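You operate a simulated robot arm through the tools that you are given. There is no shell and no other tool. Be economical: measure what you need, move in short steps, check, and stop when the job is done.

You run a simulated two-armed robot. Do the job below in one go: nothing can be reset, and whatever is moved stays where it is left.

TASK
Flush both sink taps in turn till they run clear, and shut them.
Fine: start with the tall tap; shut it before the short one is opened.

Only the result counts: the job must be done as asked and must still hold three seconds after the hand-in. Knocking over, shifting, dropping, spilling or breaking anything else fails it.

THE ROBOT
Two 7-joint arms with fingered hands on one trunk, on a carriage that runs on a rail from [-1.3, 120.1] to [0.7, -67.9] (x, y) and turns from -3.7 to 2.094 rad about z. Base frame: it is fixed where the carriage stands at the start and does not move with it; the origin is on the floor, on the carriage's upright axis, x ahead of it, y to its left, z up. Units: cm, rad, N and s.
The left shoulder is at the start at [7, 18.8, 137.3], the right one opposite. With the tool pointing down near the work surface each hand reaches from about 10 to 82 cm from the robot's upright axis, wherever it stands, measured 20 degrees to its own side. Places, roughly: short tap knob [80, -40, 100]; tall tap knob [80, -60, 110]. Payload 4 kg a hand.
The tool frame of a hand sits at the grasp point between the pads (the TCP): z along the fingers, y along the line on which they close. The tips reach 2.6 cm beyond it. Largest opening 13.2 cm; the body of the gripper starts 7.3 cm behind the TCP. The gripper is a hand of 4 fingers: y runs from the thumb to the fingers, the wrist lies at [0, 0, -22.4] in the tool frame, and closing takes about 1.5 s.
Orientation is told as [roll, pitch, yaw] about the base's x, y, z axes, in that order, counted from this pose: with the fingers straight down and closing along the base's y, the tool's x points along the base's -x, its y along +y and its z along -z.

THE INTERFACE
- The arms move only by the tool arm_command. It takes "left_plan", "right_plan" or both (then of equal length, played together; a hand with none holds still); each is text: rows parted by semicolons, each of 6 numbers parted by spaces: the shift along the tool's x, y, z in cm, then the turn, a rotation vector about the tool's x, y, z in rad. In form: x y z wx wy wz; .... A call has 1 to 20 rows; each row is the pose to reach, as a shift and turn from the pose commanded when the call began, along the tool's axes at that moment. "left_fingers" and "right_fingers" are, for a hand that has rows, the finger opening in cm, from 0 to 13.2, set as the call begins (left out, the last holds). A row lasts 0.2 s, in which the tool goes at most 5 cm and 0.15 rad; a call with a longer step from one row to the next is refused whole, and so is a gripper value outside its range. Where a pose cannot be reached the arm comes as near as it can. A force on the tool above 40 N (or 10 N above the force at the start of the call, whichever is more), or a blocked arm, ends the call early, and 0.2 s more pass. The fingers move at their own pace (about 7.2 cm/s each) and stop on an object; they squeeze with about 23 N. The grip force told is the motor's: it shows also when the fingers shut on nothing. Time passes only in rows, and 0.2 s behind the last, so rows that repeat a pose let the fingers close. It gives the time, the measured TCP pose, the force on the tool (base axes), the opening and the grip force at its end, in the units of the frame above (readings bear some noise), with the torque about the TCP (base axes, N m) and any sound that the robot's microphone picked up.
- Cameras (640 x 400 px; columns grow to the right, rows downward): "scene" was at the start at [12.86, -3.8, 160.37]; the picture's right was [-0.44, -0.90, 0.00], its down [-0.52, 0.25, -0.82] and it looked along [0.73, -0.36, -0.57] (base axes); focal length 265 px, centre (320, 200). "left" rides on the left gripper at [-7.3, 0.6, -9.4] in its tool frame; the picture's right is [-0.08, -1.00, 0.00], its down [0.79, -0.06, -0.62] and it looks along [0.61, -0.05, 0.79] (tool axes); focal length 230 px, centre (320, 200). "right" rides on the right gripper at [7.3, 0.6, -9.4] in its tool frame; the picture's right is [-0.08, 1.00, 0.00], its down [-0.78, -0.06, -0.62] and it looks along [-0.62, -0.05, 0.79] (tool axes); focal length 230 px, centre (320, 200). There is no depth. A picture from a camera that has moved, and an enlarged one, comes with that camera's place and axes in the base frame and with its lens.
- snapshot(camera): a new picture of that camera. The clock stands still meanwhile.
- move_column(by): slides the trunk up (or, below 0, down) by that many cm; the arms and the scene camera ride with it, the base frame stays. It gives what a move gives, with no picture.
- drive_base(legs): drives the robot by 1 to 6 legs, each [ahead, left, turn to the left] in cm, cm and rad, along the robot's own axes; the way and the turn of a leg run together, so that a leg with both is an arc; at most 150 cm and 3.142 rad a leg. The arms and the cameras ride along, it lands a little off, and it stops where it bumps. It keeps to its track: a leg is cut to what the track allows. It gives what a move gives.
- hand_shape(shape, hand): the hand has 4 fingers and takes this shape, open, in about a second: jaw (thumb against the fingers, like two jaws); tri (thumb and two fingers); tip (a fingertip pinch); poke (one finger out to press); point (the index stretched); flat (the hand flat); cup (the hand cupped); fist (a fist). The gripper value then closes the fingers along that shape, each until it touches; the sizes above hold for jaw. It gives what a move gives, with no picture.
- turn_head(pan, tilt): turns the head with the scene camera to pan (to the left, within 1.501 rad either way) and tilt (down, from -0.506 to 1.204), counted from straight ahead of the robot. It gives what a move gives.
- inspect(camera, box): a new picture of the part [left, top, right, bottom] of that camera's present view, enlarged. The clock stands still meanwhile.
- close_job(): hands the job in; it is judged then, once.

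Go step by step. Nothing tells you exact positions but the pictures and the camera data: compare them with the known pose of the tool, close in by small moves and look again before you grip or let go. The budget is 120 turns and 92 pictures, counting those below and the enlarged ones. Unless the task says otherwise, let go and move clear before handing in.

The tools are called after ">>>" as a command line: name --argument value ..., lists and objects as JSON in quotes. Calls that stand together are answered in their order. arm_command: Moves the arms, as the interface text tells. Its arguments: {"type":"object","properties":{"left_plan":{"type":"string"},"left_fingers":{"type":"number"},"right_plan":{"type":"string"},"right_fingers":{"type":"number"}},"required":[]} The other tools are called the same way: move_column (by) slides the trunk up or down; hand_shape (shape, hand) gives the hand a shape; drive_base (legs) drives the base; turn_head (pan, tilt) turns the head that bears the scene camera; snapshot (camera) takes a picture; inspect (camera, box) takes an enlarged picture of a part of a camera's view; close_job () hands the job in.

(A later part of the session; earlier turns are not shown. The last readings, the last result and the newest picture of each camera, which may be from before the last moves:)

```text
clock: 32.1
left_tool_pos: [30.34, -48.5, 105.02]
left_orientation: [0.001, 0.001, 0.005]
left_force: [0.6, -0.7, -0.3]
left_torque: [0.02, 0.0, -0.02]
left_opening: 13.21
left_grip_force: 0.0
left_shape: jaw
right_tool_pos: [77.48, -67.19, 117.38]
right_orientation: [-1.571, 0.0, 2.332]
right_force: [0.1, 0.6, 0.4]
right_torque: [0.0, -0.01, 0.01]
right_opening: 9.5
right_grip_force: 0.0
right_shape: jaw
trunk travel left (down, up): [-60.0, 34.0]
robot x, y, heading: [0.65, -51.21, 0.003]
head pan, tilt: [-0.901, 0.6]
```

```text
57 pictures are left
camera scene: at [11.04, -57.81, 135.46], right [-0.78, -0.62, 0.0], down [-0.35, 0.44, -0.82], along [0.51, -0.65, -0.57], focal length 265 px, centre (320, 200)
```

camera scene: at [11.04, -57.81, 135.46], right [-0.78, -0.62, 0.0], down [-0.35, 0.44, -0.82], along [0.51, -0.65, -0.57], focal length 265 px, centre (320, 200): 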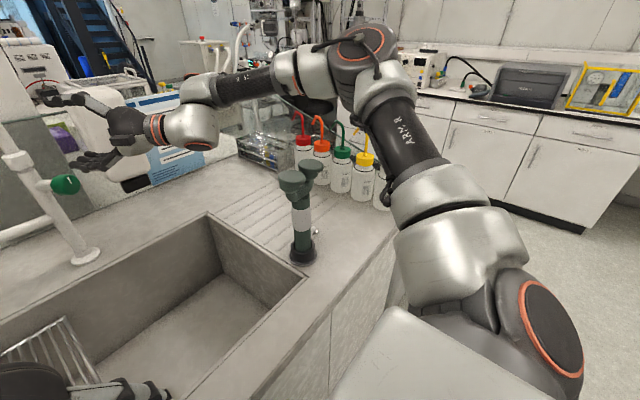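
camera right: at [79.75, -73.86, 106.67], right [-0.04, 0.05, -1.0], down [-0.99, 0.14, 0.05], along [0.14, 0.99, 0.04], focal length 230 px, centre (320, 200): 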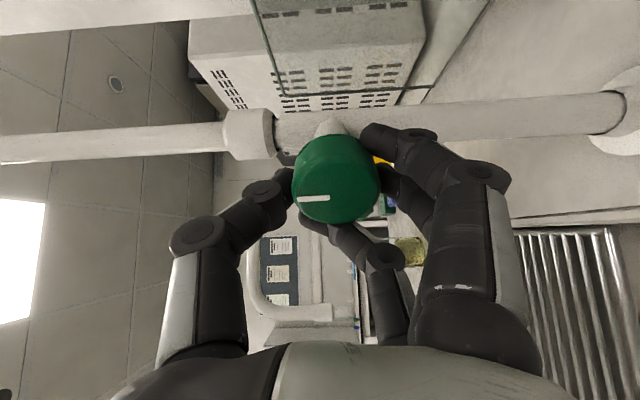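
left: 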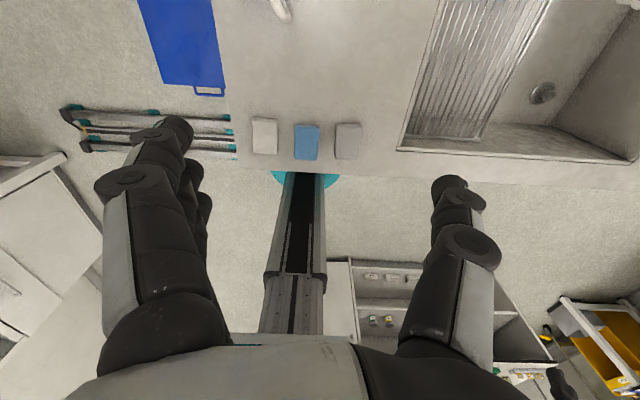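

Everything is still standing and the elbow is clear. Trying the palm-down roll (another -π/2) while backing off a little.

>>> arm_command --right_plan "0 0 -1 0 0 -0.143; 0 0 -2 0 0 -0.286; 0 0 -3 0 0 -0.429; 0 0 -3 0 0 -0.572; 0 0 -3 0 0 -0.715; 0 0 -3 0 0 -0.858; 0 0 -3 0 0 -1.0; 0 0 -3 0 0 -1.144; 0 0 -3 0 0 -1.287; 0 0 -3 0 0 -1.43; 0 0 -3 0 0 -1.571; 0 0 -3 0 0 -1.571" --right_fingers 7.5

>>> snapshot --camera "scene"

>>> snapshot --camera "right"

```text
clock: 34.7
left_tool_pos: [30.35, -48.5, 104.99]
left_orientation: [0.002, 0.0, 0.004]
left_force: [-0.6, -1.0, 0.6]
left_torque: [0.0, 0.02, 0.0]
left_opening: 13.19
left_grip_force: 0.0
left_shape: jaw
right_tool_pos: [75.27, -69.36, 117.31]
right_orientation: [1.49, 1.569, -0.891]
right_force: [1.0, 0.5, 0.4]
right_torque: [0.03, 0.03, -0.02]
right_opening: 7.58
right_grip_force: 0.1
right_shape: jaw
trunk travel left (down, up): [-60.0, 34.0]
robot x, y, heading: [0.52, -51.14, 0.003]
head pan, tilt: [-0.901, 0.6]
```

```text
56 pictures are left
camera scene: at [11.01, -57.8, 135.47], right [-0.78, -0.62, 0.0], down [-0.35, 0.44, -0.83], along [0.51, -0.65, -0.56], focal length 265 px, centre (320, 200)
```

scene: 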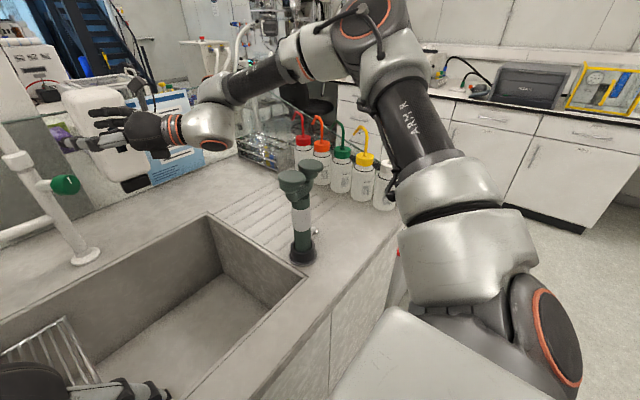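

```text
55 pictures are left
camera right: at [68.91, -76.29, 124.56], right [0.69, -0.72, -0.07], down [-0.49, -0.38, -0.78], along [0.54, 0.58, -0.62], focal length 230 px, centre (320, 200)
```

right: 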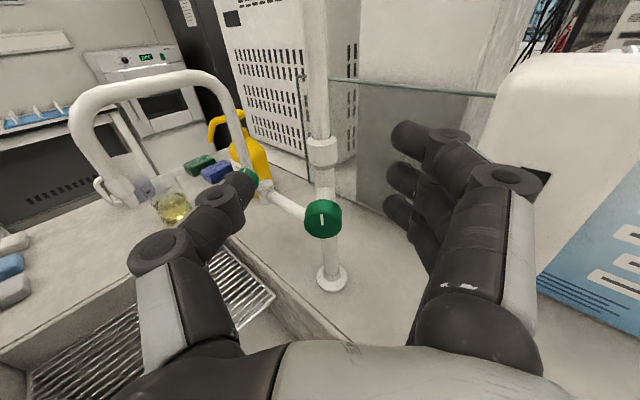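

This roll gives an excellent view and a higher elbow. The knob is straight ahead and below; next is lowering to its height.

>>> arm_command --right_plan "-3 -0.1 0 0 0 0; -6 -0.2 0 0 0 0; -9 -0.3 0 0 0 0; -10.6 -0.3 0 0 0 0; -10.6 -0.3 0 0 0 0"

>>> snapshot --camera "scene"

>>> snapshot --camera "right"

```text
clock: 35.9
left_tool_pos: [30.35, -48.45, 105.21]
left_orientation: [0.0, -0.002, 0.004]
left_force: [-0.3, 0.7, -0.4]
left_torque: [0.0, -0.02, 0.05]
left_opening: 13.18
left_grip_force: 0.0
left_shape: jaw
right_tool_pos: [75.06, -69.05, 106.82]
right_orientation: [1.77, 1.569, -0.611]
right_force: [0.8, -0.1, -0.1]
right_torque: [0.0, 0.01, 0.0]
right_opening: 7.56
right_grip_force: 0.1
right_shape: jaw
trunk travel left (down, up): [-60.0, 34.0]
robot x, y, heading: [0.8, -50.93, 0.003]
head pan, tilt: [-0.901, 0.6]
```

```text
54 pictures are left
camera scene: at [10.98, -57.79, 135.47], right [-0.78, -0.62, 0.0], down [-0.35, 0.44, -0.83], along [0.51, -0.65, -0.56], focal length 265 px, centre (320, 200)
```

scene: 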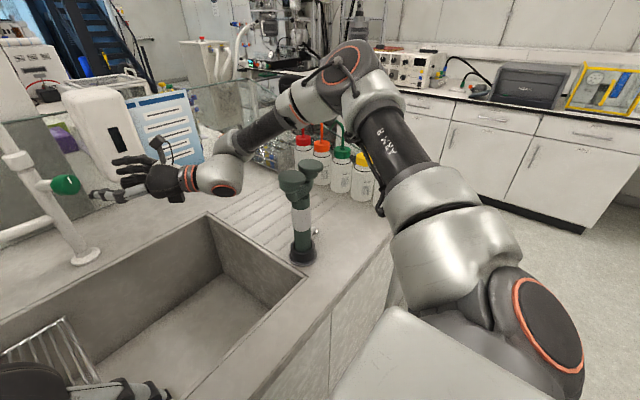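

```text
53 pictures are left
camera right: at [68.59, -76.09, 113.92], right [0.69, -0.72, -0.08], down [-0.49, -0.38, -0.79], along [0.54, 0.58, -0.61], focal length 230 px, centre (320, 200)
```

right: 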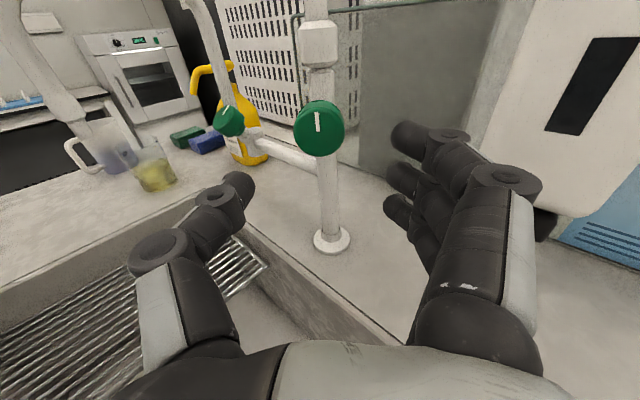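

Reachable without limits now. Advancing 5 cm and checking the elbow.

>>> arm_command --right_plan "0 0 2 0 0 0; 0 0 4 0 0 0; 0 0 5.5 0 0 0; 0 0 5.5 0 0 0"

>>> snapshot --camera "scene"

>>> snapshot --camera "right"

```text
clock: 36.9
left_tool_pos: [30.21, -48.54, 105.21]
left_orientation: [0.001, 0.001, 0.003]
left_force: [0.7, 0.2, 0.0]
left_torque: [0.03, 0.04, 0.0]
left_opening: 13.18
left_grip_force: 0.1
left_shape: jaw
right_tool_pos: [78.94, -65.37, 106.82]
right_orientation: [1.941, 1.57, -0.438]
right_force: [0.1, 0.0, -0.9]
right_torque: [0.0, -0.01, -0.01]
right_opening: 7.56
right_grip_force: 0.2
right_shape: jaw
trunk travel left (down, up): [-60.0, 34.0]
robot x, y, heading: [0.69, -51.06, 0.005]
head pan, tilt: [-0.901, 0.6]
```

```text
52 pictures are left
camera scene: at [10.98, -57.8, 135.47], right [-0.78, -0.62, 0.0], down [-0.35, 0.44, -0.83], along [0.51, -0.65, -0.56], focal length 265 px, centre (320, 200)
```

scene: 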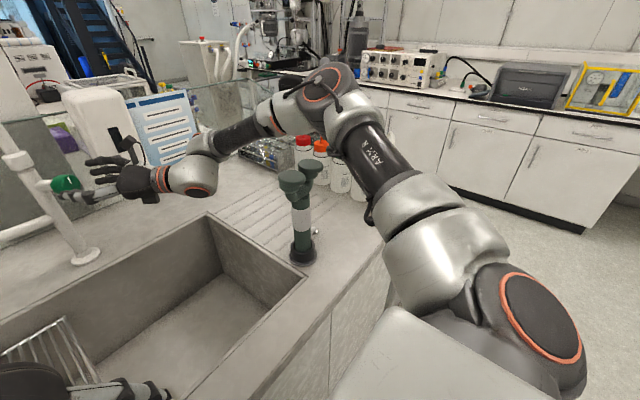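

```text
51 pictures are left
camera right: at [72.6, -72.28, 114.01], right [0.69, -0.72, -0.08], down [-0.49, -0.38, -0.79], along [0.54, 0.58, -0.61], focal length 230 px, centre (320, 200)
```

right: 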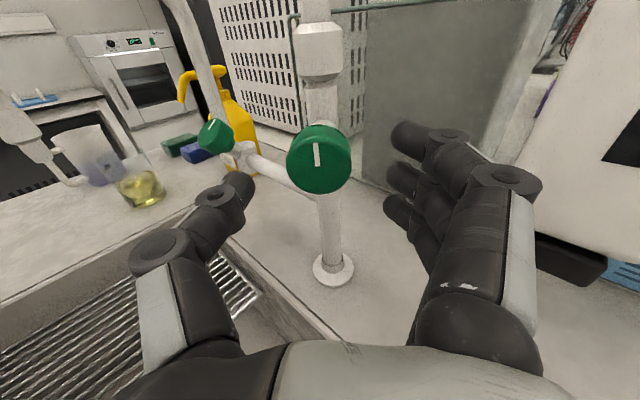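

The elbow is getting lower, so I'll raise the trunk 6 cm and lower the hand the same amount to keep clearance.

>>> arm_command --right_plan "0 0 -2 0 0 0; 0 0 -2 0 0 0"

>>> move_column --by 6

>>> arm_command --right_plan "-2 0 0 0 0 0; -4 0 0 0 0 0; -6 0 0.5 0 0 0; -6 0 2 0 0 0; -6 0 3.5 0 0 0; -6 0 3.5 0 0 0"

>>> snapshot --camera "scene"

>>> snapshot --camera "right"

```text
clock: 37.5
left_tool_pos: [30.41, -48.47, 105.07]
left_orientation: [0.0, 0.001, 0.002]
left_force: [-0.9, 0.7, 0.2]
left_torque: [0.0, 0.01, -0.02]
left_opening: 13.18
left_grip_force: 0.0
left_shape: jaw
right_tool_pos: [77.45, -66.76, 106.56]
right_orientation: [0.871, 1.57, -1.509]
right_force: [-0.2, -0.1, 0.1]
right_torque: [-0.01, 0.01, 0.0]
right_opening: 7.56
right_grip_force: 0.0
right_shape: jaw
trunk travel left (down, up): [-60.0, 34.0]
robot x, y, heading: [0.56, -50.73, 0.004]
head pan, tilt: [-0.901, 0.6]
```

```text
clock: 38.5
left_tool_pos: [30.51, -48.4, 111.31]
left_orientation: [0.001, 0.001, 0.004]
left_force: [-0.5, 0.4, -0.8]
left_torque: [0.01, 0.0, -0.06]
left_opening: 13.22
left_grip_force: 0.1
left_shape: jaw
right_tool_pos: [77.46, -66.68, 112.59]
right_orientation: [1.159, 1.57, -1.223]
right_force: [0.1, -0.5, 0.0]
right_torque: [0.02, -0.03, -0.04]
right_opening: 7.57
right_grip_force: 0.1
right_shape: jaw
trunk travel left (down, up): [-66.0, 28.0]
robot x, y, heading: [0.44, -50.9, 0.001]
head pan, tilt: [-0.901, 0.6]
```

```text
clock: 39.9
left_tool_pos: [30.3, -48.57, 111.22]
left_orientation: [-0.002, 0.0, 0.003]
left_force: [0.4, -0.1, 0.3]
left_torque: [0.02, 0.01, 0.0]
left_opening: 13.19
left_grip_force: 0.0
left_shape: jaw
right_tool_pos: [76.78, -66.6, 108.6]
right_orientation: [1.167, 1.571, -1.213]
right_force: [0.2, -0.5, 0.2]
right_torque: [-0.01, 0.01, 0.01]
right_opening: 7.58
right_grip_force: 0.0
right_shape: jaw
right hand out of reach, approached as far as the arm can: row 2, 3, 4, 5, 6
trunk travel left (down, up): [-66.0, 28.0]
robot x, y, heading: [0.47, -50.68, -0.0]
head pan, tilt: [-0.901, 0.6]
```

```text
50 pictures are left
camera scene: at [11.01, -57.82, 141.47], right [-0.78, -0.62, 0.0], down [-0.35, 0.44, -0.83], along [0.51, -0.65, -0.57], focal length 265 px, centre (320, 200)
```

scene: 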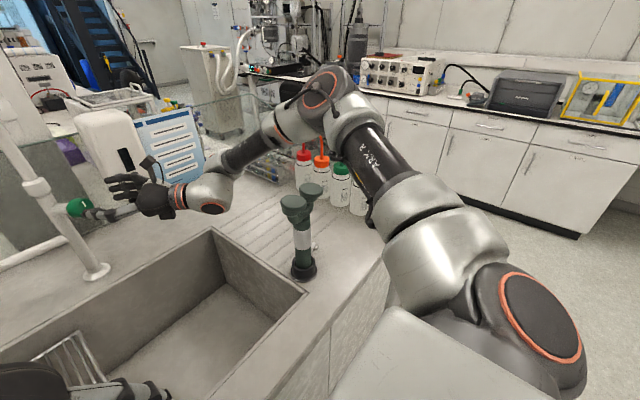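

```text
49 pictures are left
camera right: at [70.43, -73.61, 115.8], right [0.69, -0.72, -0.08], down [-0.49, -0.38, -0.78], along [0.54, 0.58, -0.62], focal length 230 px, centre (320, 200)
```

right: 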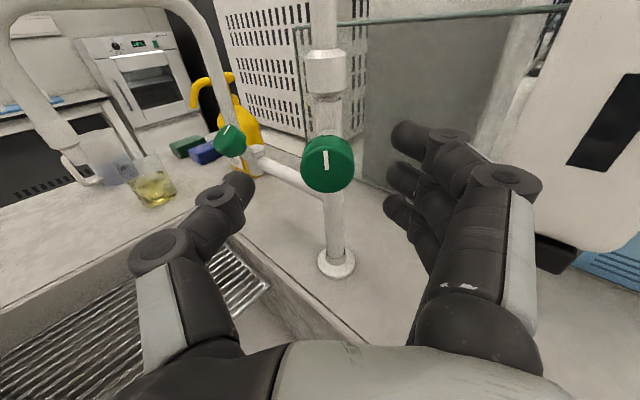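

Too high for the limit. Going back to the previous trunk height, where it was reachable, and finishing the advance there.

>>> arm_command --right_plan "2.5 0 -0.5 0 0 0; 5 0 -0.5 0 0 0; 5 0 -0.5 0 0 0"

>>> move_column --by -7

>>> snapshot --camera "right"

```text
clock: 40.7
left_tool_pos: [30.37, -48.46, 111.06]
left_orientation: [0.002, -0.001, 0.003]
left_force: [0.6, -0.2, 0.2]
left_torque: [-0.03, 0.0, 0.0]
left_opening: 13.18
left_grip_force: 0.1
left_shape: jaw
right_tool_pos: [76.51, -66.69, 113.71]
right_orientation: [0.991, 1.572, -1.389]
right_force: [-0.8, -0.9, -0.1]
right_torque: [-0.02, -0.02, -0.03]
right_opening: 7.57
right_grip_force: 0.1
right_shape: jaw
trunk travel left (down, up): [-66.0, 28.0]
robot x, y, heading: [0.76, -50.97, 0.007]
head pan, tilt: [-0.901, 0.6]
```

```text
clock: 41.8
left_tool_pos: [30.28, -48.48, 104.25]
left_orientation: [0.0, 0.001, 0.005]
left_force: [0.1, 0.2, -0.7]
left_torque: [0.01, 0.02, -0.01]
left_opening: 13.18
left_grip_force: 0.0
left_shape: jaw
right_tool_pos: [76.51, -66.6, 106.77]
right_orientation: [1.772, 1.568, -0.609]
right_force: [0.3, -0.5, 0.6]
right_torque: [-0.01, -0.03, -0.01]
right_opening: 7.59
right_grip_force: 0.0
right_shape: jaw
trunk travel left (down, up): [-59.0, 35.0]
robot x, y, heading: [0.53, -51.15, 0.007]
head pan, tilt: [-0.901, 0.6]
```

```text
48 pictures are left
camera right: at [70.12, -73.6, 113.91], right [0.69, -0.72, -0.08], down [-0.49, -0.38, -0.79], along [0.54, 0.58, -0.61], focal length 230 px, centre (320, 200)
```

right: 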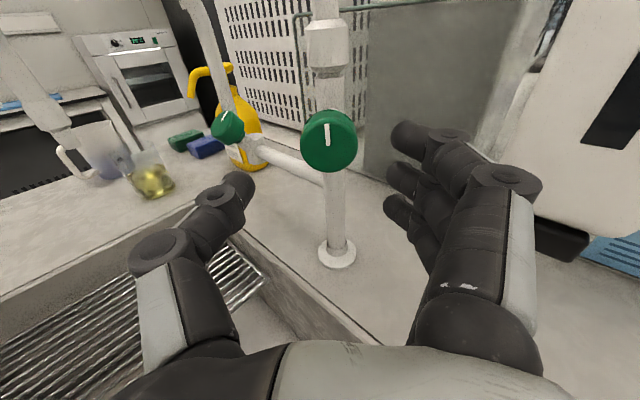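

Face is 7 cm ahead and 0.7 cm to the right. Advancing with correction.

>>> arm_command --right_plan "0 0.7 2 0 0 0; 0 0.7 4 0 0 0; 0 0.7 6 0 0 0; 0 0.7 7 0 0 0; 0 0.7 8 0 0 0; 0 0.7 8 0 0 0"

>>> snapshot --camera "scene"

>>> snapshot --camera "right"

```text
clock: 43.2
left_tool_pos: [30.31, -48.37, 104.11]
left_orientation: [0.001, -0.003, 0.005]
left_force: [-0.3, -0.5, 0.0]
left_torque: [0.04, 0.0, 0.01]
left_opening: 13.2
left_grip_force: 0.0
left_shape: jaw
right_tool_pos: [79.72, -63.87, 108.29]
right_orientation: [1.208, 1.571, -1.172]
right_force: [0.4, 0.3, 0.6]
right_torque: [-0.01, -0.02, -0.02]
right_opening: 7.59
right_grip_force: 0.2
right_shape: jaw
right hand out of reach, approached as far as the arm can: row 2, 3, 4, 5, 6
trunk travel left (down, up): [-59.0, 35.0]
robot x, y, heading: [0.88, -50.9, 0.003]
head pan, tilt: [-0.901, 0.6]
```

```text
47 pictures are left
camera scene: at [11.03, -57.81, 134.47], right [-0.78, -0.62, 0.0], down [-0.35, 0.44, -0.82], along [0.51, -0.65, -0.57], focal length 265 px, centre (320, 200)
```

scene: 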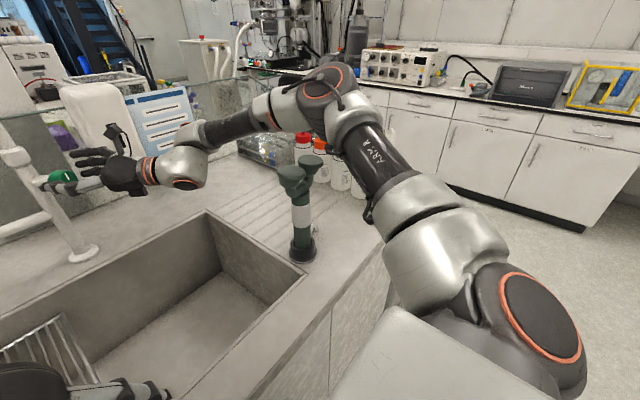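

```text
46 pictures are left
camera right: at [73.34, -70.78, 115.38], right [0.69, -0.72, -0.08], down [-0.49, -0.38, -0.78], along [0.54, 0.58, -0.62], focal length 230 px, centre (320, 200)
```

right: 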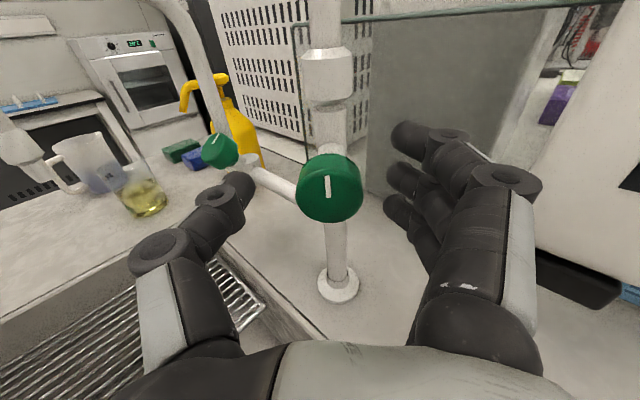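

Nearly there; I'll raise the hand a little, drop the trunk 6 cm, then advance the last ~4 cm.

>>> arm_command --right_plan "2.2 0 0 0 0 0; 4.4 0 0 0 0 0; 4.4 0 0 0 0 0"

>>> move_column --by -6

>>> arm_command --right_plan "0 0 1 0 0 0; 0 0 2 0 0 0; 0 0 3 0 0 0; 0 0 3.8 0 0 0; 0 0 3.8 0 0 0"

>>> snapshot --camera "scene"

>>> snapshot --camera "right"

```text
clock: 44.0
left_tool_pos: [30.31, -48.4, 104.27]
left_orientation: [0.001, 0.001, 0.003]
left_force: [0.2, 0.4, 0.4]
left_torque: [0.0, 0.06, 0.02]
left_opening: 13.19
left_grip_force: 0.0
left_shape: jaw
right_tool_pos: [79.9, -63.8, 112.47]
right_orientation: [1.653, 1.571, -0.728]
right_force: [1.2, 0.0, -0.8]
right_torque: [-0.01, 0.03, -0.01]
right_opening: 7.56
right_grip_force: 0.1
right_shape: jaw
trunk travel left (down, up): [-59.0, 35.0]
robot x, y, heading: [0.67, -51.02, 0.006]
head pan, tilt: [-0.901, 0.6]
```

```text
clock: 45.0
left_tool_pos: [30.29, -48.5, 98.19]
left_orientation: [-0.001, -0.001, 0.002]
left_force: [-0.4, -0.3, -0.7]
left_torque: [-0.01, 0.02, 0.03]
left_opening: 13.19
left_grip_force: 0.0
left_shape: jaw
right_tool_pos: [79.99, -63.64, 106.53]
right_orientation: [1.78, 1.568, -0.6]
right_force: [0.6, 0.3, 0.0]
right_torque: [-0.01, -0.05, 0.01]
right_opening: 7.59
right_grip_force: 0.1
right_shape: jaw
trunk travel left (down, up): [-53.0, 41.0]
robot x, y, heading: [0.42, -51.04, -0.0]
head pan, tilt: [-0.901, 0.6]
```

```text
clock: 46.2
left_tool_pos: [30.31, -48.51, 98.15]
left_orientation: [0.001, 0.0, 0.004]
left_force: [0.1, -0.2, 0.2]
left_torque: [0.0, 0.01, 0.02]
left_opening: 13.2
left_grip_force: 0.0
left_shape: jaw
right_tool_pos: [80.97, -62.44, 107.01]
right_orientation: [0.985, 1.57, -1.394]
right_force: [-1.2, -0.6, -0.1]
right_torque: [0.03, 0.01, 0.0]
right_opening: 7.57
right_grip_force: 0.2
right_shape: jaw
right hand out of reach, approached as far as the arm can: row 2, 3, 4, 5
trunk travel left (down, up): [-53.0, 41.0]
robot x, y, heading: [0.32, -51.15, -0.001]
head pan, tilt: [-0.901, 0.6]
```

```text
45 pictures are left
camera scene: at [11.01, -57.81, 128.47], right [-0.78, -0.62, 0.0], down [-0.35, 0.44, -0.83], along [0.51, -0.65, -0.56], focal length 265 px, centre (320, 200)
```

scene: 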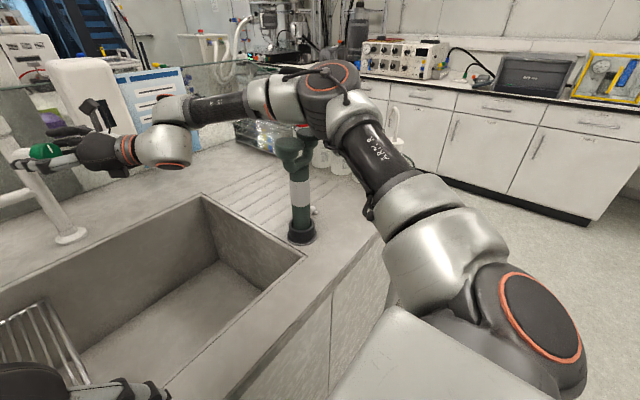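

```text
44 pictures are left
camera right: at [74.64, -69.35, 114.2], right [0.69, -0.72, -0.08], down [-0.49, -0.38, -0.78], along [0.54, 0.58, -0.62], focal length 230 px, centre (320, 200)
```

right: 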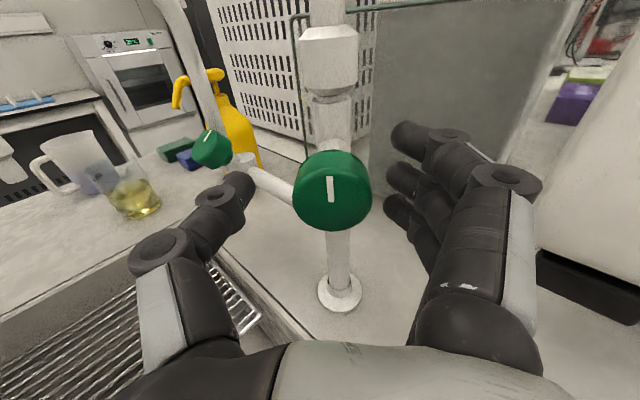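

The limit looks like shoulder distance: the elbow must sit outboard. So the robot should stand further right. I'll back out, raise the trunk, and drive 15 cm to -y.

>>> arm_command --right_plan "0 0 -3 0 0 0; 0 0 -6 0 0 0; 0 0 -9 0 0 0; 0 0 -10 0 0 0"

>>> move_column --by 16

>>> drive_base --legs '[[0, -15.5, 0]]'

>>> snapshot --camera "scene"

```text
clock: 47.2
left_tool_pos: [30.3, -48.49, 98.12]
left_orientation: [0.001, -0.001, 0.003]
left_force: [-0.3, -0.1, -0.2]
left_torque: [0.02, 0.02, 0.03]
left_opening: 13.2
left_grip_force: 0.0
left_shape: jaw
right_tool_pos: [73.76, -69.04, 107.09]
right_orientation: [1.814, 1.569, -0.567]
right_force: [0.0, 0.5, -0.3]
right_torque: [-0.01, -0.03, -0.01]
right_opening: 7.55
right_grip_force: 0.0
right_shape: jaw
trunk travel left (down, up): [-53.0, 41.0]
robot x, y, heading: [0.37, -51.07, 0.005]
head pan, tilt: [-0.901, 0.6]
```

```text
clock: 49.0
left_tool_pos: [30.26, -48.52, 114.12]
left_orientation: [-0.001, 0.0, 0.004]
left_force: [-1.5, -0.2, 0.1]
left_torque: [-0.02, 0.03, 0.03]
left_opening: 13.17
left_grip_force: 0.0
left_shape: jaw
right_tool_pos: [73.89, -68.91, 123.12]
right_orientation: [1.403, 1.571, -0.978]
right_force: [0.1, 0.5, 0.1]
right_torque: [0.03, 0.01, -0.01]
right_opening: 7.57
right_grip_force: 0.1
right_shape: jaw
trunk travel left (down, up): [-69.0, 25.0]
robot x, y, heading: [0.36, -51.25, 0.002]
head pan, tilt: [-0.901, 0.6]
```

```text
clock: 50.4
left_tool_pos: [30.46, -63.84, 114.06]
left_orientation: [-0.002, 0.003, 0.01]
left_force: [-0.5, -0.2, -0.6]
left_torque: [-0.02, -0.01, -0.01]
left_opening: 13.19
left_grip_force: 0.1
left_shape: jaw
right_tool_pos: [74.11, -84.06, 123.2]
right_orientation: [1.17, 1.567, -1.203]
right_force: [-0.1, -0.9, 1.2]
right_torque: [0.01, 0.01, -0.03]
right_opening: 7.56
right_grip_force: 0.2
right_shape: jaw
trunk travel left (down, up): [-69.0, 25.0]
robot x, y, heading: [0.64, -66.82, 0.009]
head pan, tilt: [-0.901, 0.6]
```

```text
43 pictures are left
camera scene: at [11.19, -73.23, 144.48], right [-0.78, -0.63, 0.0], down [-0.35, 0.44, -0.83], along [0.52, -0.64, -0.56], focal length 265 px, centre (320, 200)
```

scene: 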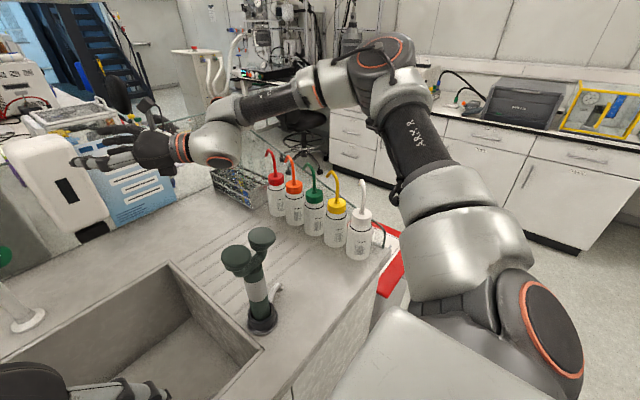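

Clear. Now I'll bring the hand back left in front of the knob and lower it.

>>> arm_command --right_plan "0 -2.6 2.5 0 0 0; 0 -5.2 5 0 0 0; 0 -7.8 7.5 0 0 0; 0 -10.2 9.8 0 0 0; -4 -10.2 9.8 0 0 0; -8 -10.2 9.8 0 0 0; -12 -10.2 9.8 0 0 0; -16.3 -10.2 9.8 0 0 0; -16.3 -10.2 9.8 0 0 0"

>>> snapshot --camera "scene"

>>> snapshot --camera "right"

```text
clock: 52.4
left_tool_pos: [30.48, -63.98, 114.15]
left_orientation: [0.001, -0.001, 0.011]
left_force: [-0.7, 0.3, 0.7]
left_torque: [0.03, 0.0, 0.02]
left_opening: 13.19
left_grip_force: 0.0
left_shape: jaw
right_tool_pos: [70.62, -74.98, 111.43]
right_orientation: [1.406, 1.571, -0.971]
right_force: [-0.5, 0.4, -0.4]
right_torque: [0.0, 0.0, 0.02]
right_opening: 7.55
right_grip_force: 0.1
right_shape: jaw
right hand out of reach, approached as far as the arm can: row 5, 6, 7, 8, 9
trunk travel left (down, up): [-69.0, 25.0]
robot x, y, heading: [0.67, -66.76, 0.013]
head pan, tilt: [-0.901, 0.6]
```

```text
42 pictures are left
camera scene: at [11.22, -73.44, 144.47], right [-0.78, -0.63, 0.0], down [-0.35, 0.44, -0.83], along [0.52, -0.64, -0.56], focal length 265 px, centre (320, 200)
```

scene: 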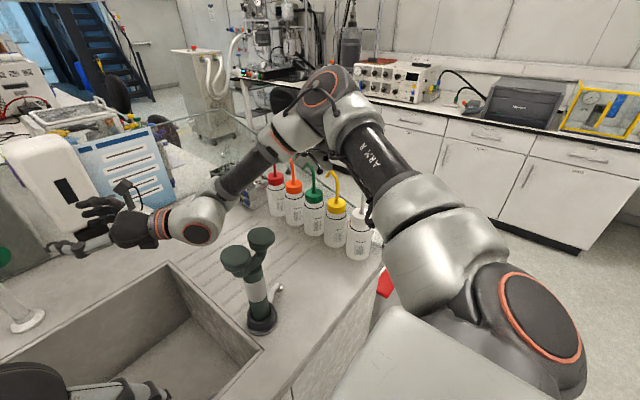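

```text
41 pictures are left
camera right: at [64.29, -81.97, 118.64], right [0.69, -0.72, -0.08], down [-0.49, -0.38, -0.78], along [0.53, 0.58, -0.61], focal length 230 px, centre (320, 200)
```

right: 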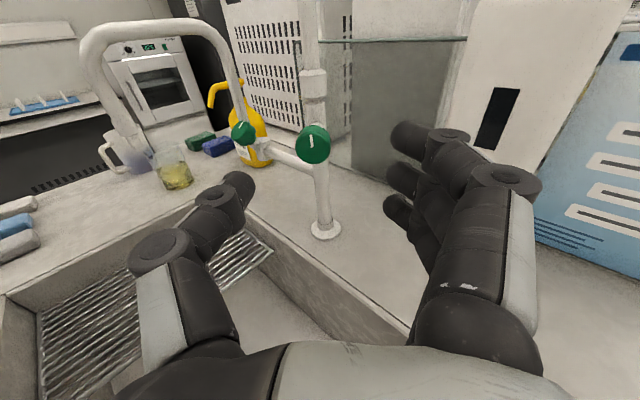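

That's worse, so standing further left with a slight left turn should be the natural arm pose. I'll retract up and back, then drive left about 27 cm with a 0.25 rad turn.

>>> arm_command --right_plan "4 0 0 0 0 0; 8 0 0 0 0 0; 12 -1 -1.5 0 0 0; 15 -4 -5 0 0 0; 15 -7 -9 0 0 0; 15 -10 -13 0 0 0; 15 -12.8 -16.2 0 0 0; 15 -12.8 -16.2 0 0 0"

>>> drive_base --legs '[[0, 27, 0], [0, 0, 0.25]]'

>>> turn_head --pan -0.9 --tilt 0.6

>>> snapshot --camera "scene"

```text
refused: row 4 steps farther than a row can; nothing moved
```

```text
clock: 55.0
left_tool_pos: [29.67, -33.74, 114.06]
left_orientation: [0.004, 0.0, 0.135]
left_force: [-0.6, 0.5, 0.1]
left_torque: [-0.02, 0.0, 0.05]
left_opening: 13.22
left_grip_force: 0.1
left_shape: jaw
right_tool_pos: [71.77, -40.65, 111.25]
right_orientation: [-1.441, 1.569, 2.567]
right_force: [13.7, -18.6, -1.4]
right_torque: [-0.03, -0.04, 0.24]
right_opening: 5.9
right_grip_force: 0.0
right_shape: jaw
trunk travel left (down, up): [-69.0, 25.0]
robot x, y, heading: [0.62, -39.66, 0.137]
head pan, tilt: [-0.901, 0.6]
stopped in leg 2: the force on the tool passed its limit at 88 N (the readings are from after the stop); the commanded pose is now the measured one
```

```text
clock: 55.6
left_tool_pos: [29.79, -33.92, 114.11]
left_orientation: [0.007, 0.0, 0.137]
left_force: [0.2, 0.2, 0.5]
left_torque: [0.0, 0.0, 0.02]
left_opening: 13.19
left_grip_force: 0.1
left_shape: jaw
right_tool_pos: [71.68, -40.49, 111.19]
right_orientation: [-1.91, 1.568, 2.107]
right_force: [14.4, -23.5, 0.6]
right_torque: [0.03, 0.01, 0.37]
right_opening: 5.77
right_grip_force: 0.0
right_shape: jaw
trunk travel left (down, up): [-69.0, 25.0]
robot x, y, heading: [0.64, -40.31, 0.132]
head pan, tilt: [-0.901, 0.6]
```

```text
40 pictures are left
camera scene: at [12.03, -45.79, 144.42], right [-0.69, -0.72, 0.0], down [-0.41, 0.39, -0.82], along [0.59, -0.57, -0.57], focal length 265 px, centre (320, 200)
```

scene: 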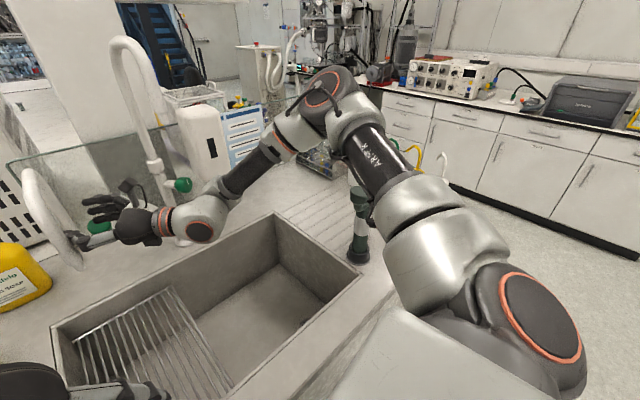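

My mistake: the retract was refused and the hand swung into the short spout. I'll back away from it gently and check that it is unharmed.

>>> arm_command --right_plan "0 1 -1 0 0 0; 0 2 -2 0 0 0; 0 3 -4 0 0 0; 0 3 -7 0 0 0; 0 3 -10 0 0 0; 0 3 -10 0 0 0"

>>> snapshot --camera "right"

>>> turn_head --pan -0.3 --tilt 0.6

>>> snapshot --camera "scene"

```text
clock: 57.0
left_tool_pos: [29.66, -33.26, 114.17]
left_orientation: [0.0, 0.002, 0.138]
left_force: [0.2, 1.1, 0.6]
left_torque: [-0.04, 0.0, 0.01]
left_opening: 13.18
left_grip_force: 0.0
left_shape: jaw
right_tool_pos: [67.41, -49.84, 111.38]
right_orientation: [0.74, 1.569, -1.523]
right_force: [0.4, 0.2, -0.1]
right_torque: [-0.03, -0.03, 0.01]
right_opening: 7.47
right_grip_force: 0.0
right_shape: jaw
trunk travel left (down, up): [-69.0, 25.0]
robot x, y, heading: [0.51, -39.98, 0.139]
head pan, tilt: [-0.901, 0.6]
```

```text
39 pictures are left
camera right: at [61.87, -57.4, 118.58], right [0.77, -0.64, -0.08], down [-0.44, -0.44, -0.78], along [0.47, 0.63, -0.62], focal length 230 px, centre (320, 200)
```

right: 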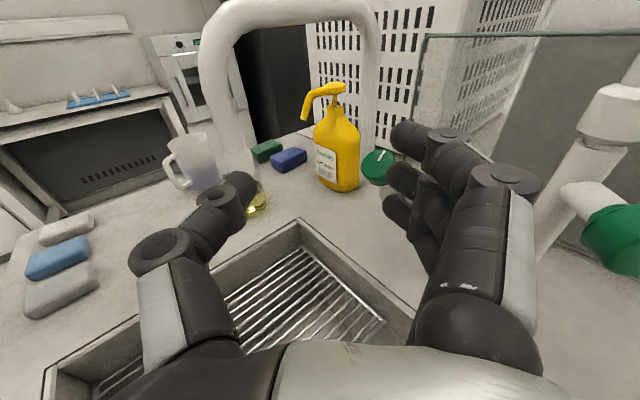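

```text
clock: 58.0
left_tool_pos: [29.65, -33.43, 114.15]
left_orientation: [-0.001, 0.0, 0.139]
left_force: [-0.6, 0.3, 0.3]
left_torque: [0.01, 0.01, 0.0]
left_opening: 13.21
left_grip_force: 0.2
left_shape: jaw
right_tool_pos: [67.45, -49.89, 111.42]
right_orientation: [0.94, 1.567, -1.325]
right_force: [-0.1, 0.5, -0.6]
right_torque: [0.02, -0.02, 0.03]
right_opening: 7.48
right_grip_force: 0.0
right_shape: jaw
trunk travel left (down, up): [-69.0, 25.0]
robot x, y, heading: [0.82, -39.74, 0.136]
head pan, tilt: [-0.3, 0.6]
```

```text
38 pictures are left
camera scene: at [14.06, -40.58, 144.47], right [-0.16, -0.99, 0.0], down [-0.56, 0.09, -0.83], along [0.81, -0.14, -0.56], focal length 265 px, centre (320, 200)
```

scene: 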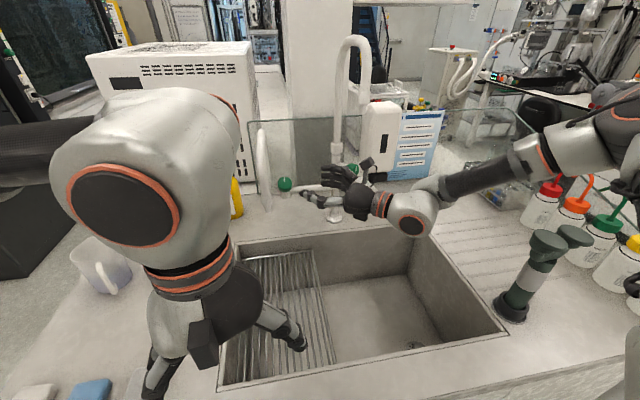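

The short spout looks in place and the hand is free. Now I'll bring the hand around in front of the tall knob from this stance, squaring its yaw.

>>> arm_command --right_plan "0 0 -4 0 0 0; 0 2 -8 -0.03 0 0; 0 5 -11 -0.06 0 0; 0 8.5 -13.5 -0.09 0 0; 0 12.5 -14.5 -0.114 0 0; -2 16 -14.5 -0.114 0 0; -4.4 17.4 -14.5 -0.114 0 0; -4.4 17.4 -14.5 -0.114 0 0"

>>> snapshot --camera "scene"

>>> snapshot --camera "right"

```text
clock: 59.8
left_tool_pos: [29.47, -33.29, 114.24]
left_orientation: [0.0, 0.0, 0.138]
left_force: [-0.9, -0.7, 0.1]
left_torque: [0.02, -0.01, 0.0]
left_opening: 13.19
left_grip_force: 0.0
left_shape: jaw
right_tool_pos: [71.43, -71.87, 106.84]
right_orientation: [1.348, 1.568, -1.032]
right_force: [-0.3, 0.6, -0.4]
right_torque: [0.0, 0.05, -0.04]
right_opening: 7.46
right_grip_force: 0.0
right_shape: jaw
trunk travel left (down, up): [-69.0, 25.0]
robot x, y, heading: [0.43, -39.89, 0.137]
head pan, tilt: [-0.3, 0.6]
```

```text
37 pictures are left
camera scene: at [14.0, -40.52, 144.48], right [-0.16, -0.99, 0.0], down [-0.56, 0.09, -0.83], along [0.81, -0.14, -0.56], focal length 265 px, centre (320, 200)
```

scene: 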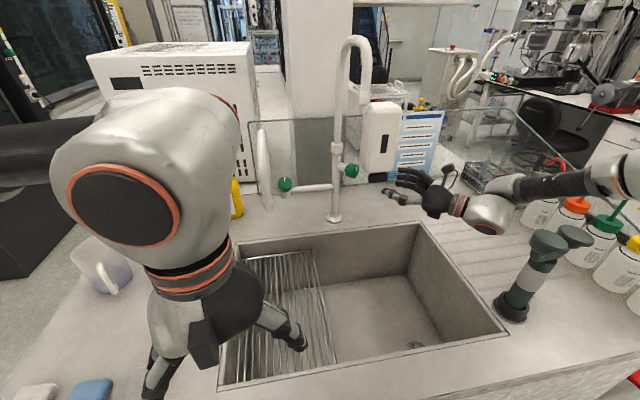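

```text
36 pictures are left
camera right: at [65.03, -78.89, 114.02], right [0.69, -0.72, -0.08], down [-0.49, -0.38, -0.78], along [0.54, 0.58, -0.62], focal length 230 px, centre (320, 200)
```

right: 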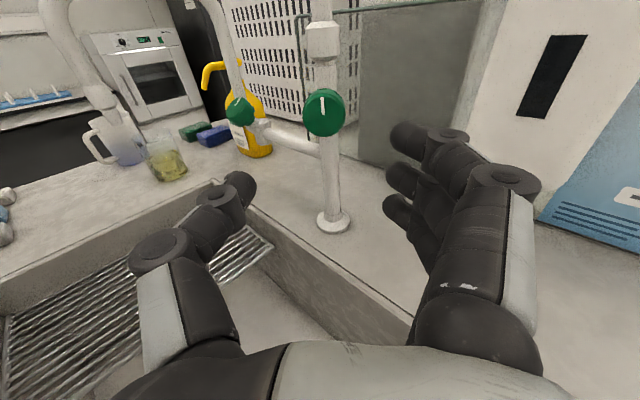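

Now it reaches at a higher trunk. Advancing 10 cm along the axis with 0.5 cm correction.

>>> arm_command --right_plan "0 0.3 2.5 0 0 0; 0 0.5 5 0 0 0; 0 0.5 7.5 0 0 0; 0 0.5 10 0 0 0; 0 0.5 10 0 0 0"

>>> snapshot --camera "right"

```text
clock: 61.0
left_tool_pos: [29.57, -33.45, 114.16]
left_orientation: [0.0, 0.0, 0.138]
left_force: [-0.1, 0.3, -0.2]
left_torque: [0.01, -0.01, 0.0]
left_opening: 13.21
left_grip_force: 0.1
left_shape: jaw
right_tool_pos: [78.96, -65.34, 107.12]
right_orientation: [1.698, 1.569, -0.682]
right_force: [-0.2, -0.2, 0.2]
right_torque: [-0.03, 0.01, 0.04]
right_opening: 7.46
right_grip_force: 0.0
right_shape: jaw
trunk travel left (down, up): [-69.0, 25.0]
robot x, y, heading: [0.45, -39.66, 0.135]
head pan, tilt: [-0.3, 0.6]
```

```text
35 pictures are left
camera right: at [72.57, -72.27, 114.35], right [0.69, -0.72, -0.08], down [-0.49, -0.38, -0.79], along [0.54, 0.58, -0.61], focal length 230 px, centre (320, 200)
```

right: 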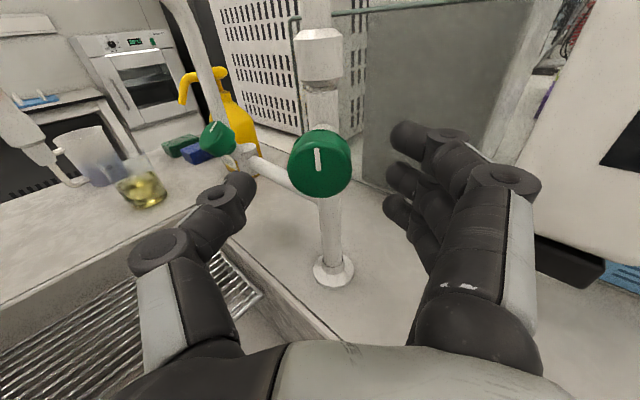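

Well aligned, face 4 cm ahead. Final advance and close.

>>> arm_command --right_plan "-0.2 0 1.5 0 0 0; -0.3 0 3 0 0 0; -0.3 0 4 0 0 0; -0.3 0 4.8 0 0 0; -0.3 0 4.8 0 0 0"

>>> snapshot --camera "right"

```text
clock: 62.2
left_tool_pos: [29.58, -33.51, 114.13]
left_orientation: [0.001, 0.001, 0.136]
left_force: [-0.1, 0.9, -0.7]
left_torque: [0.01, 0.02, 0.02]
left_opening: 13.18
left_grip_force: 0.1
left_shape: jaw
right_tool_pos: [82.25, -62.09, 106.86]
right_orientation: [0.667, 1.57, -1.713]
right_force: [0.2, -0.2, 0.5]
right_torque: [-0.02, 0.03, -0.01]
right_opening: 7.45
right_grip_force: 0.1
right_shape: jaw
trunk travel left (down, up): [-69.0, 25.0]
robot x, y, heading: [0.51, -40.06, 0.137]
head pan, tilt: [-0.3, 0.6]
```

```text
34 pictures are left
camera right: at [75.86, -69.06, 114.08], right [0.69, -0.72, -0.08], down [-0.49, -0.38, -0.78], along [0.54, 0.58, -0.62], focal length 230 px, centre (320, 200)
```

right: 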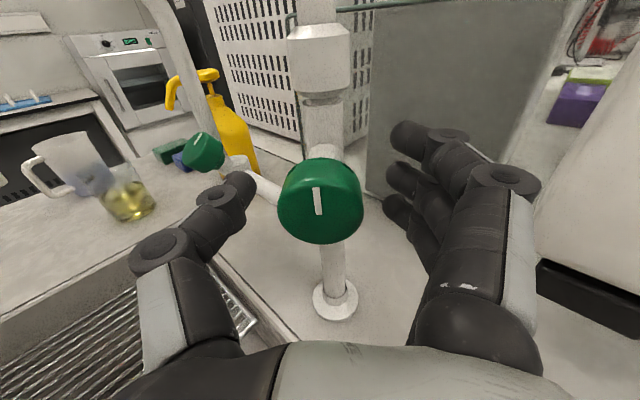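

TCP is right at the face centre. One more 1.2 cm in, then close.

>>> arm_command --right_plan "0 0 0.6 0 0 0; 0 0 1.2 0 0 0; 0 0 1.2 0 0 0"

>>> arm_command --right_plan "0 0 0 0 0 0; 0 0 0 0 0 0; 0 0 0 0 0 0; 0 0 0 0 0 0; 0 0 0 0 0 0; 0 0 0 0 0 0; 0 0 0 0 0 0; 0 0 0 0 0 0" --right_fingers 2

>>> snapshot --camera "right"

```text
clock: 63.0
left_tool_pos: [29.53, -33.41, 114.18]
left_orientation: [-0.002, 0.0, 0.137]
left_force: [-0.5, 0.4, 0.7]
left_torque: [-0.02, 0.0, -0.03]
left_opening: 13.2
left_grip_force: 0.0
left_shape: jaw
right_tool_pos: [82.67, -61.34, 107.31]
right_orientation: [0.721, 1.569, -1.66]
right_force: [-0.1, 0.3, 0.5]
right_torque: [-0.04, 0.0, 0.04]
right_opening: 7.46
right_grip_force: 0.0
right_shape: jaw
right hand out of reach, approached as far as the arm can: row 1, 2, 3
trunk travel left (down, up): [-69.0, 25.0]
robot x, y, heading: [0.41, -39.71, 0.13]
head pan, tilt: [-0.3, 0.6]
```

```text
clock: 64.8
left_tool_pos: [29.7, -33.17, 114.12]
left_orientation: [0.0, 0.0, 0.138]
left_force: [-0.7, -0.5, -0.9]
left_torque: [0.01, 0.0, 0.01]
left_opening: 13.16
left_grip_force: 0.1
left_shape: jaw
right_tool_pos: [82.72, -61.06, 107.49]
right_orientation: [0.734, 1.568, -1.645]
right_force: [1.0, 12.7, -0.7]
right_torque: [-0.04, -0.14, -0.05]
right_opening: 1.24
right_grip_force: 23.4
right_shape: jaw
trunk travel left (down, up): [-69.0, 25.0]
robot x, y, heading: [0.35, -40.01, 0.137]
head pan, tilt: [-0.3, 0.6]
```

```text
33 pictures are left
camera right: at [76.32, -68.04, 114.65], right [0.69, -0.72, -0.07], down [-0.49, -0.39, -0.78], along [0.54, 0.58, -0.62], focal length 230 px, centre (320, 200)
```

right: 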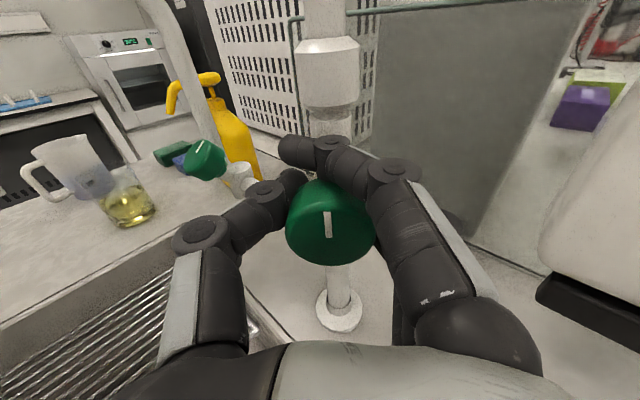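

The index finger slid over the top because the hand is about 1 cm high. I'll open, lower the trunk slightly, re-centre at z≈106, and close again.

>>> arm_command --right_plan "0 0 0 0 0 0; 0 0 0 0 0 0; 0 0 0 0 0 0; 0 0 0 0 0 0; 0 0 0 0 0 0" --right_fingers 7.5

>>> move_column --by -3

>>> snapshot --camera "right"

```text
clock: 66.0
left_tool_pos: [29.71, -33.41, 114.12]
left_orientation: [-0.001, 0.001, 0.137]
left_force: [-1.0, 0.5, 0.5]
left_torque: [-0.02, 0.0, 0.03]
left_opening: 13.2
left_grip_force: 0.0
left_shape: jaw
right_tool_pos: [82.71, -61.31, 107.46]
right_orientation: [0.637, 1.569, -1.742]
right_force: [-0.3, 0.3, 0.0]
right_torque: [0.0, 0.03, 0.0]
right_opening: 7.45
right_grip_force: 0.0
right_shape: jaw
trunk travel left (down, up): [-69.0, 25.0]
robot x, y, heading: [0.7, -39.87, 0.136]
head pan, tilt: [-0.3, 0.6]
```

```text
clock: 66.7
left_tool_pos: [29.55, -33.5, 111.11]
left_orientation: [-0.001, -0.001, 0.138]
left_force: [-0.2, 0.4, 0.4]
left_torque: [-0.02, 0.0, 0.0]
left_opening: 13.18
left_grip_force: 0.1
left_shape: jaw
right_tool_pos: [82.61, -61.41, 104.43]
right_orientation: [0.941, 1.57, -1.438]
right_force: [-0.2, -0.5, -0.2]
right_torque: [0.01, -0.03, -0.01]
right_opening: 7.43
right_grip_force: 0.1
right_shape: jaw
trunk travel left (down, up): [-66.0, 28.0]
robot x, y, heading: [0.68, -39.69, 0.137]
head pan, tilt: [-0.3, 0.6]
```

```text
32 pictures are left
camera right: at [76.24, -68.33, 111.64], right [0.69, -0.72, -0.08], down [-0.49, -0.38, -0.78], along [0.54, 0.58, -0.62], focal length 230 px, centre (320, 200)
```

right: 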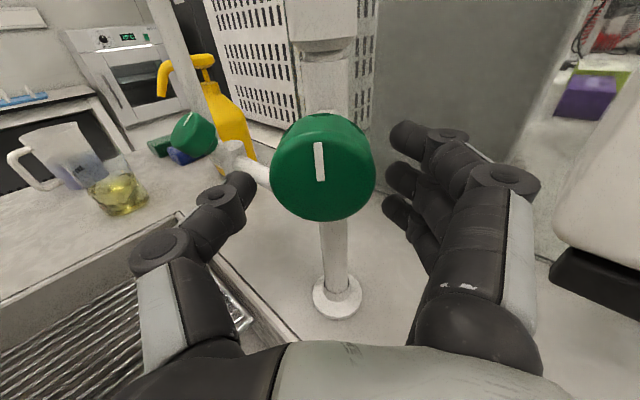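

Now shift up 1.5 and right 0.3, then close.

>>> arm_command --right_plan "0.8 0.3 0 0 0 0; 1.5 0.3 0 0 0 0; 1.5 0.3 0 0 0 0"

>>> arm_command --right_plan "0 0 0 0 0 0; 0 0 0 0 0 0; 0 0 0 0 0 0; 0 0 0 0 0 0; 0 0 0 0 0 0; 0 0 0 0 0 0; 0 0 0 0 0 0; 0 0 0 0 0 0" --right_fingers 2

>>> snapshot --camera "right"

```text
clock: 67.5
left_tool_pos: [29.72, -33.42, 111.2]
left_orientation: [0.0, 0.001, 0.137]
left_force: [-0.1, 0.2, 0.7]
left_torque: [0.01, -0.02, -0.01]
left_opening: 13.2
left_grip_force: 0.1
left_shape: jaw
right_tool_pos: [82.86, -61.55, 106.08]
right_orientation: [0.39, 1.569, -1.99]
right_force: [-0.3, 0.0, 0.4]
right_torque: [0.01, 0.02, 0.01]
right_opening: 7.41
right_grip_force: 0.0
right_shape: jaw
trunk travel left (down, up): [-66.0, 28.0]
robot x, y, heading: [0.35, -39.97, 0.135]
head pan, tilt: [-0.3, 0.6]
```

```text
clock: 69.3
left_tool_pos: [29.68, -33.27, 111.18]
left_orientation: [-0.003, 0.003, 0.138]
left_force: [0.4, 1.3, -0.1]
left_torque: [0.01, 0.01, -0.01]
left_opening: 13.22
left_grip_force: 0.0
left_shape: jaw
right_tool_pos: [82.96, -61.26, 105.98]
right_orientation: [0.629, 1.567, -1.747]
right_force: [0.0, 13.7, -2.8]
right_torque: [-0.04, -0.04, -0.1]
right_opening: 1.23
right_grip_force: 23.4
right_shape: jaw
trunk travel left (down, up): [-66.0, 28.0]
robot x, y, heading: [0.75, -39.8, 0.136]
head pan, tilt: [-0.3, 0.6]
```

```text
31 pictures are left
camera right: at [76.55, -68.25, 113.17], right [0.69, -0.72, -0.08], down [-0.49, -0.39, -0.78], along [0.54, 0.58, -0.62], focal length 230 px, centre (320, 200)
```

right: 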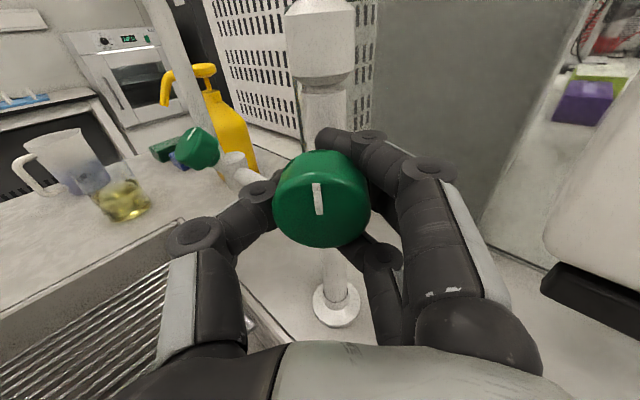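

A solid wrap-around grip. I'll turn counter-clockwise 0.3 rad as a test and watch the mark.

>>> arm_command --right_plan "0 0.07 0 0 0 -0.1; 0 0.14 0 0 0 -0.2; 0 0.2 0 0 0 -0.3; 0 0.2 0 0 0 -0.3"

>>> snapshot --camera "right"

>>> snapshot --camera "scene"

```text
clock: 70.3
left_tool_pos: [29.62, -33.1, 111.1]
left_orientation: [-0.004, 0.002, 0.137]
left_force: [-0.1, -0.1, -1.1]
left_torque: [0.0, -0.03, -0.01]
left_opening: 13.19
left_grip_force: 0.0
left_shape: jaw
right_tool_pos: [82.88, -61.45, 105.94]
right_orientation: [1.56, 1.265, -0.819]
right_force: [3.2, 18.1, -2.2]
right_torque: [-0.1, 0.03, -0.04]
right_opening: 1.22
right_grip_force: 22.7
right_shape: jaw
trunk travel left (down, up): [-66.0, 28.0]
robot x, y, heading: [0.58, -39.89, 0.14]
head pan, tilt: [-0.3, 0.6]
```

```text
30 pictures are left
camera right: at [75.15, -66.81, 112.94], right [0.67, -0.7, 0.22], down [-0.33, -0.56, -0.77], along [0.66, 0.44, -0.6], focal length 230 px, centre (320, 200)
```

right: 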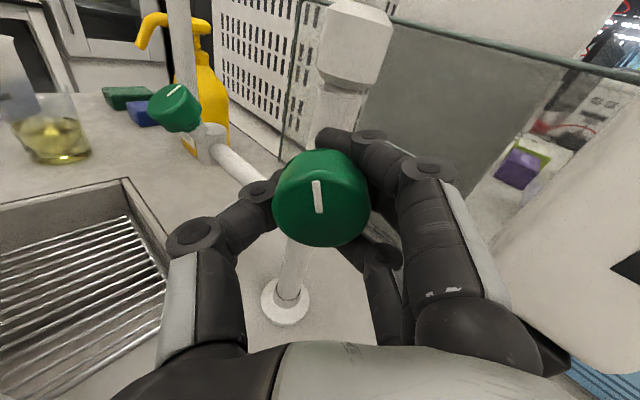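

```text
29 pictures are left
camera scene: at [14.12, -40.2, 141.46], right [-0.16, -0.99, 0.0], down [-0.56, 0.09, -0.83], along [0.81, -0.14, -0.56], focal length 265 px, centre (320, 200)
```

scene: 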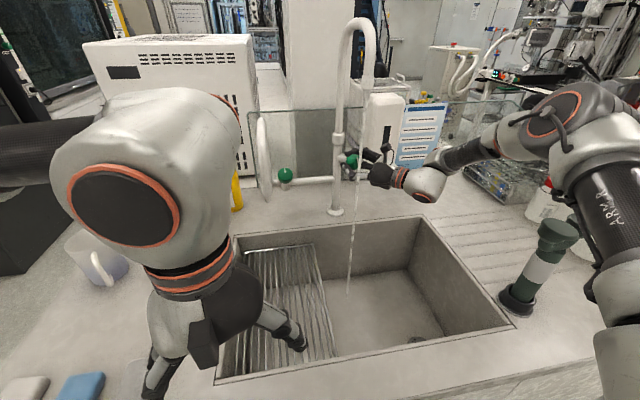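

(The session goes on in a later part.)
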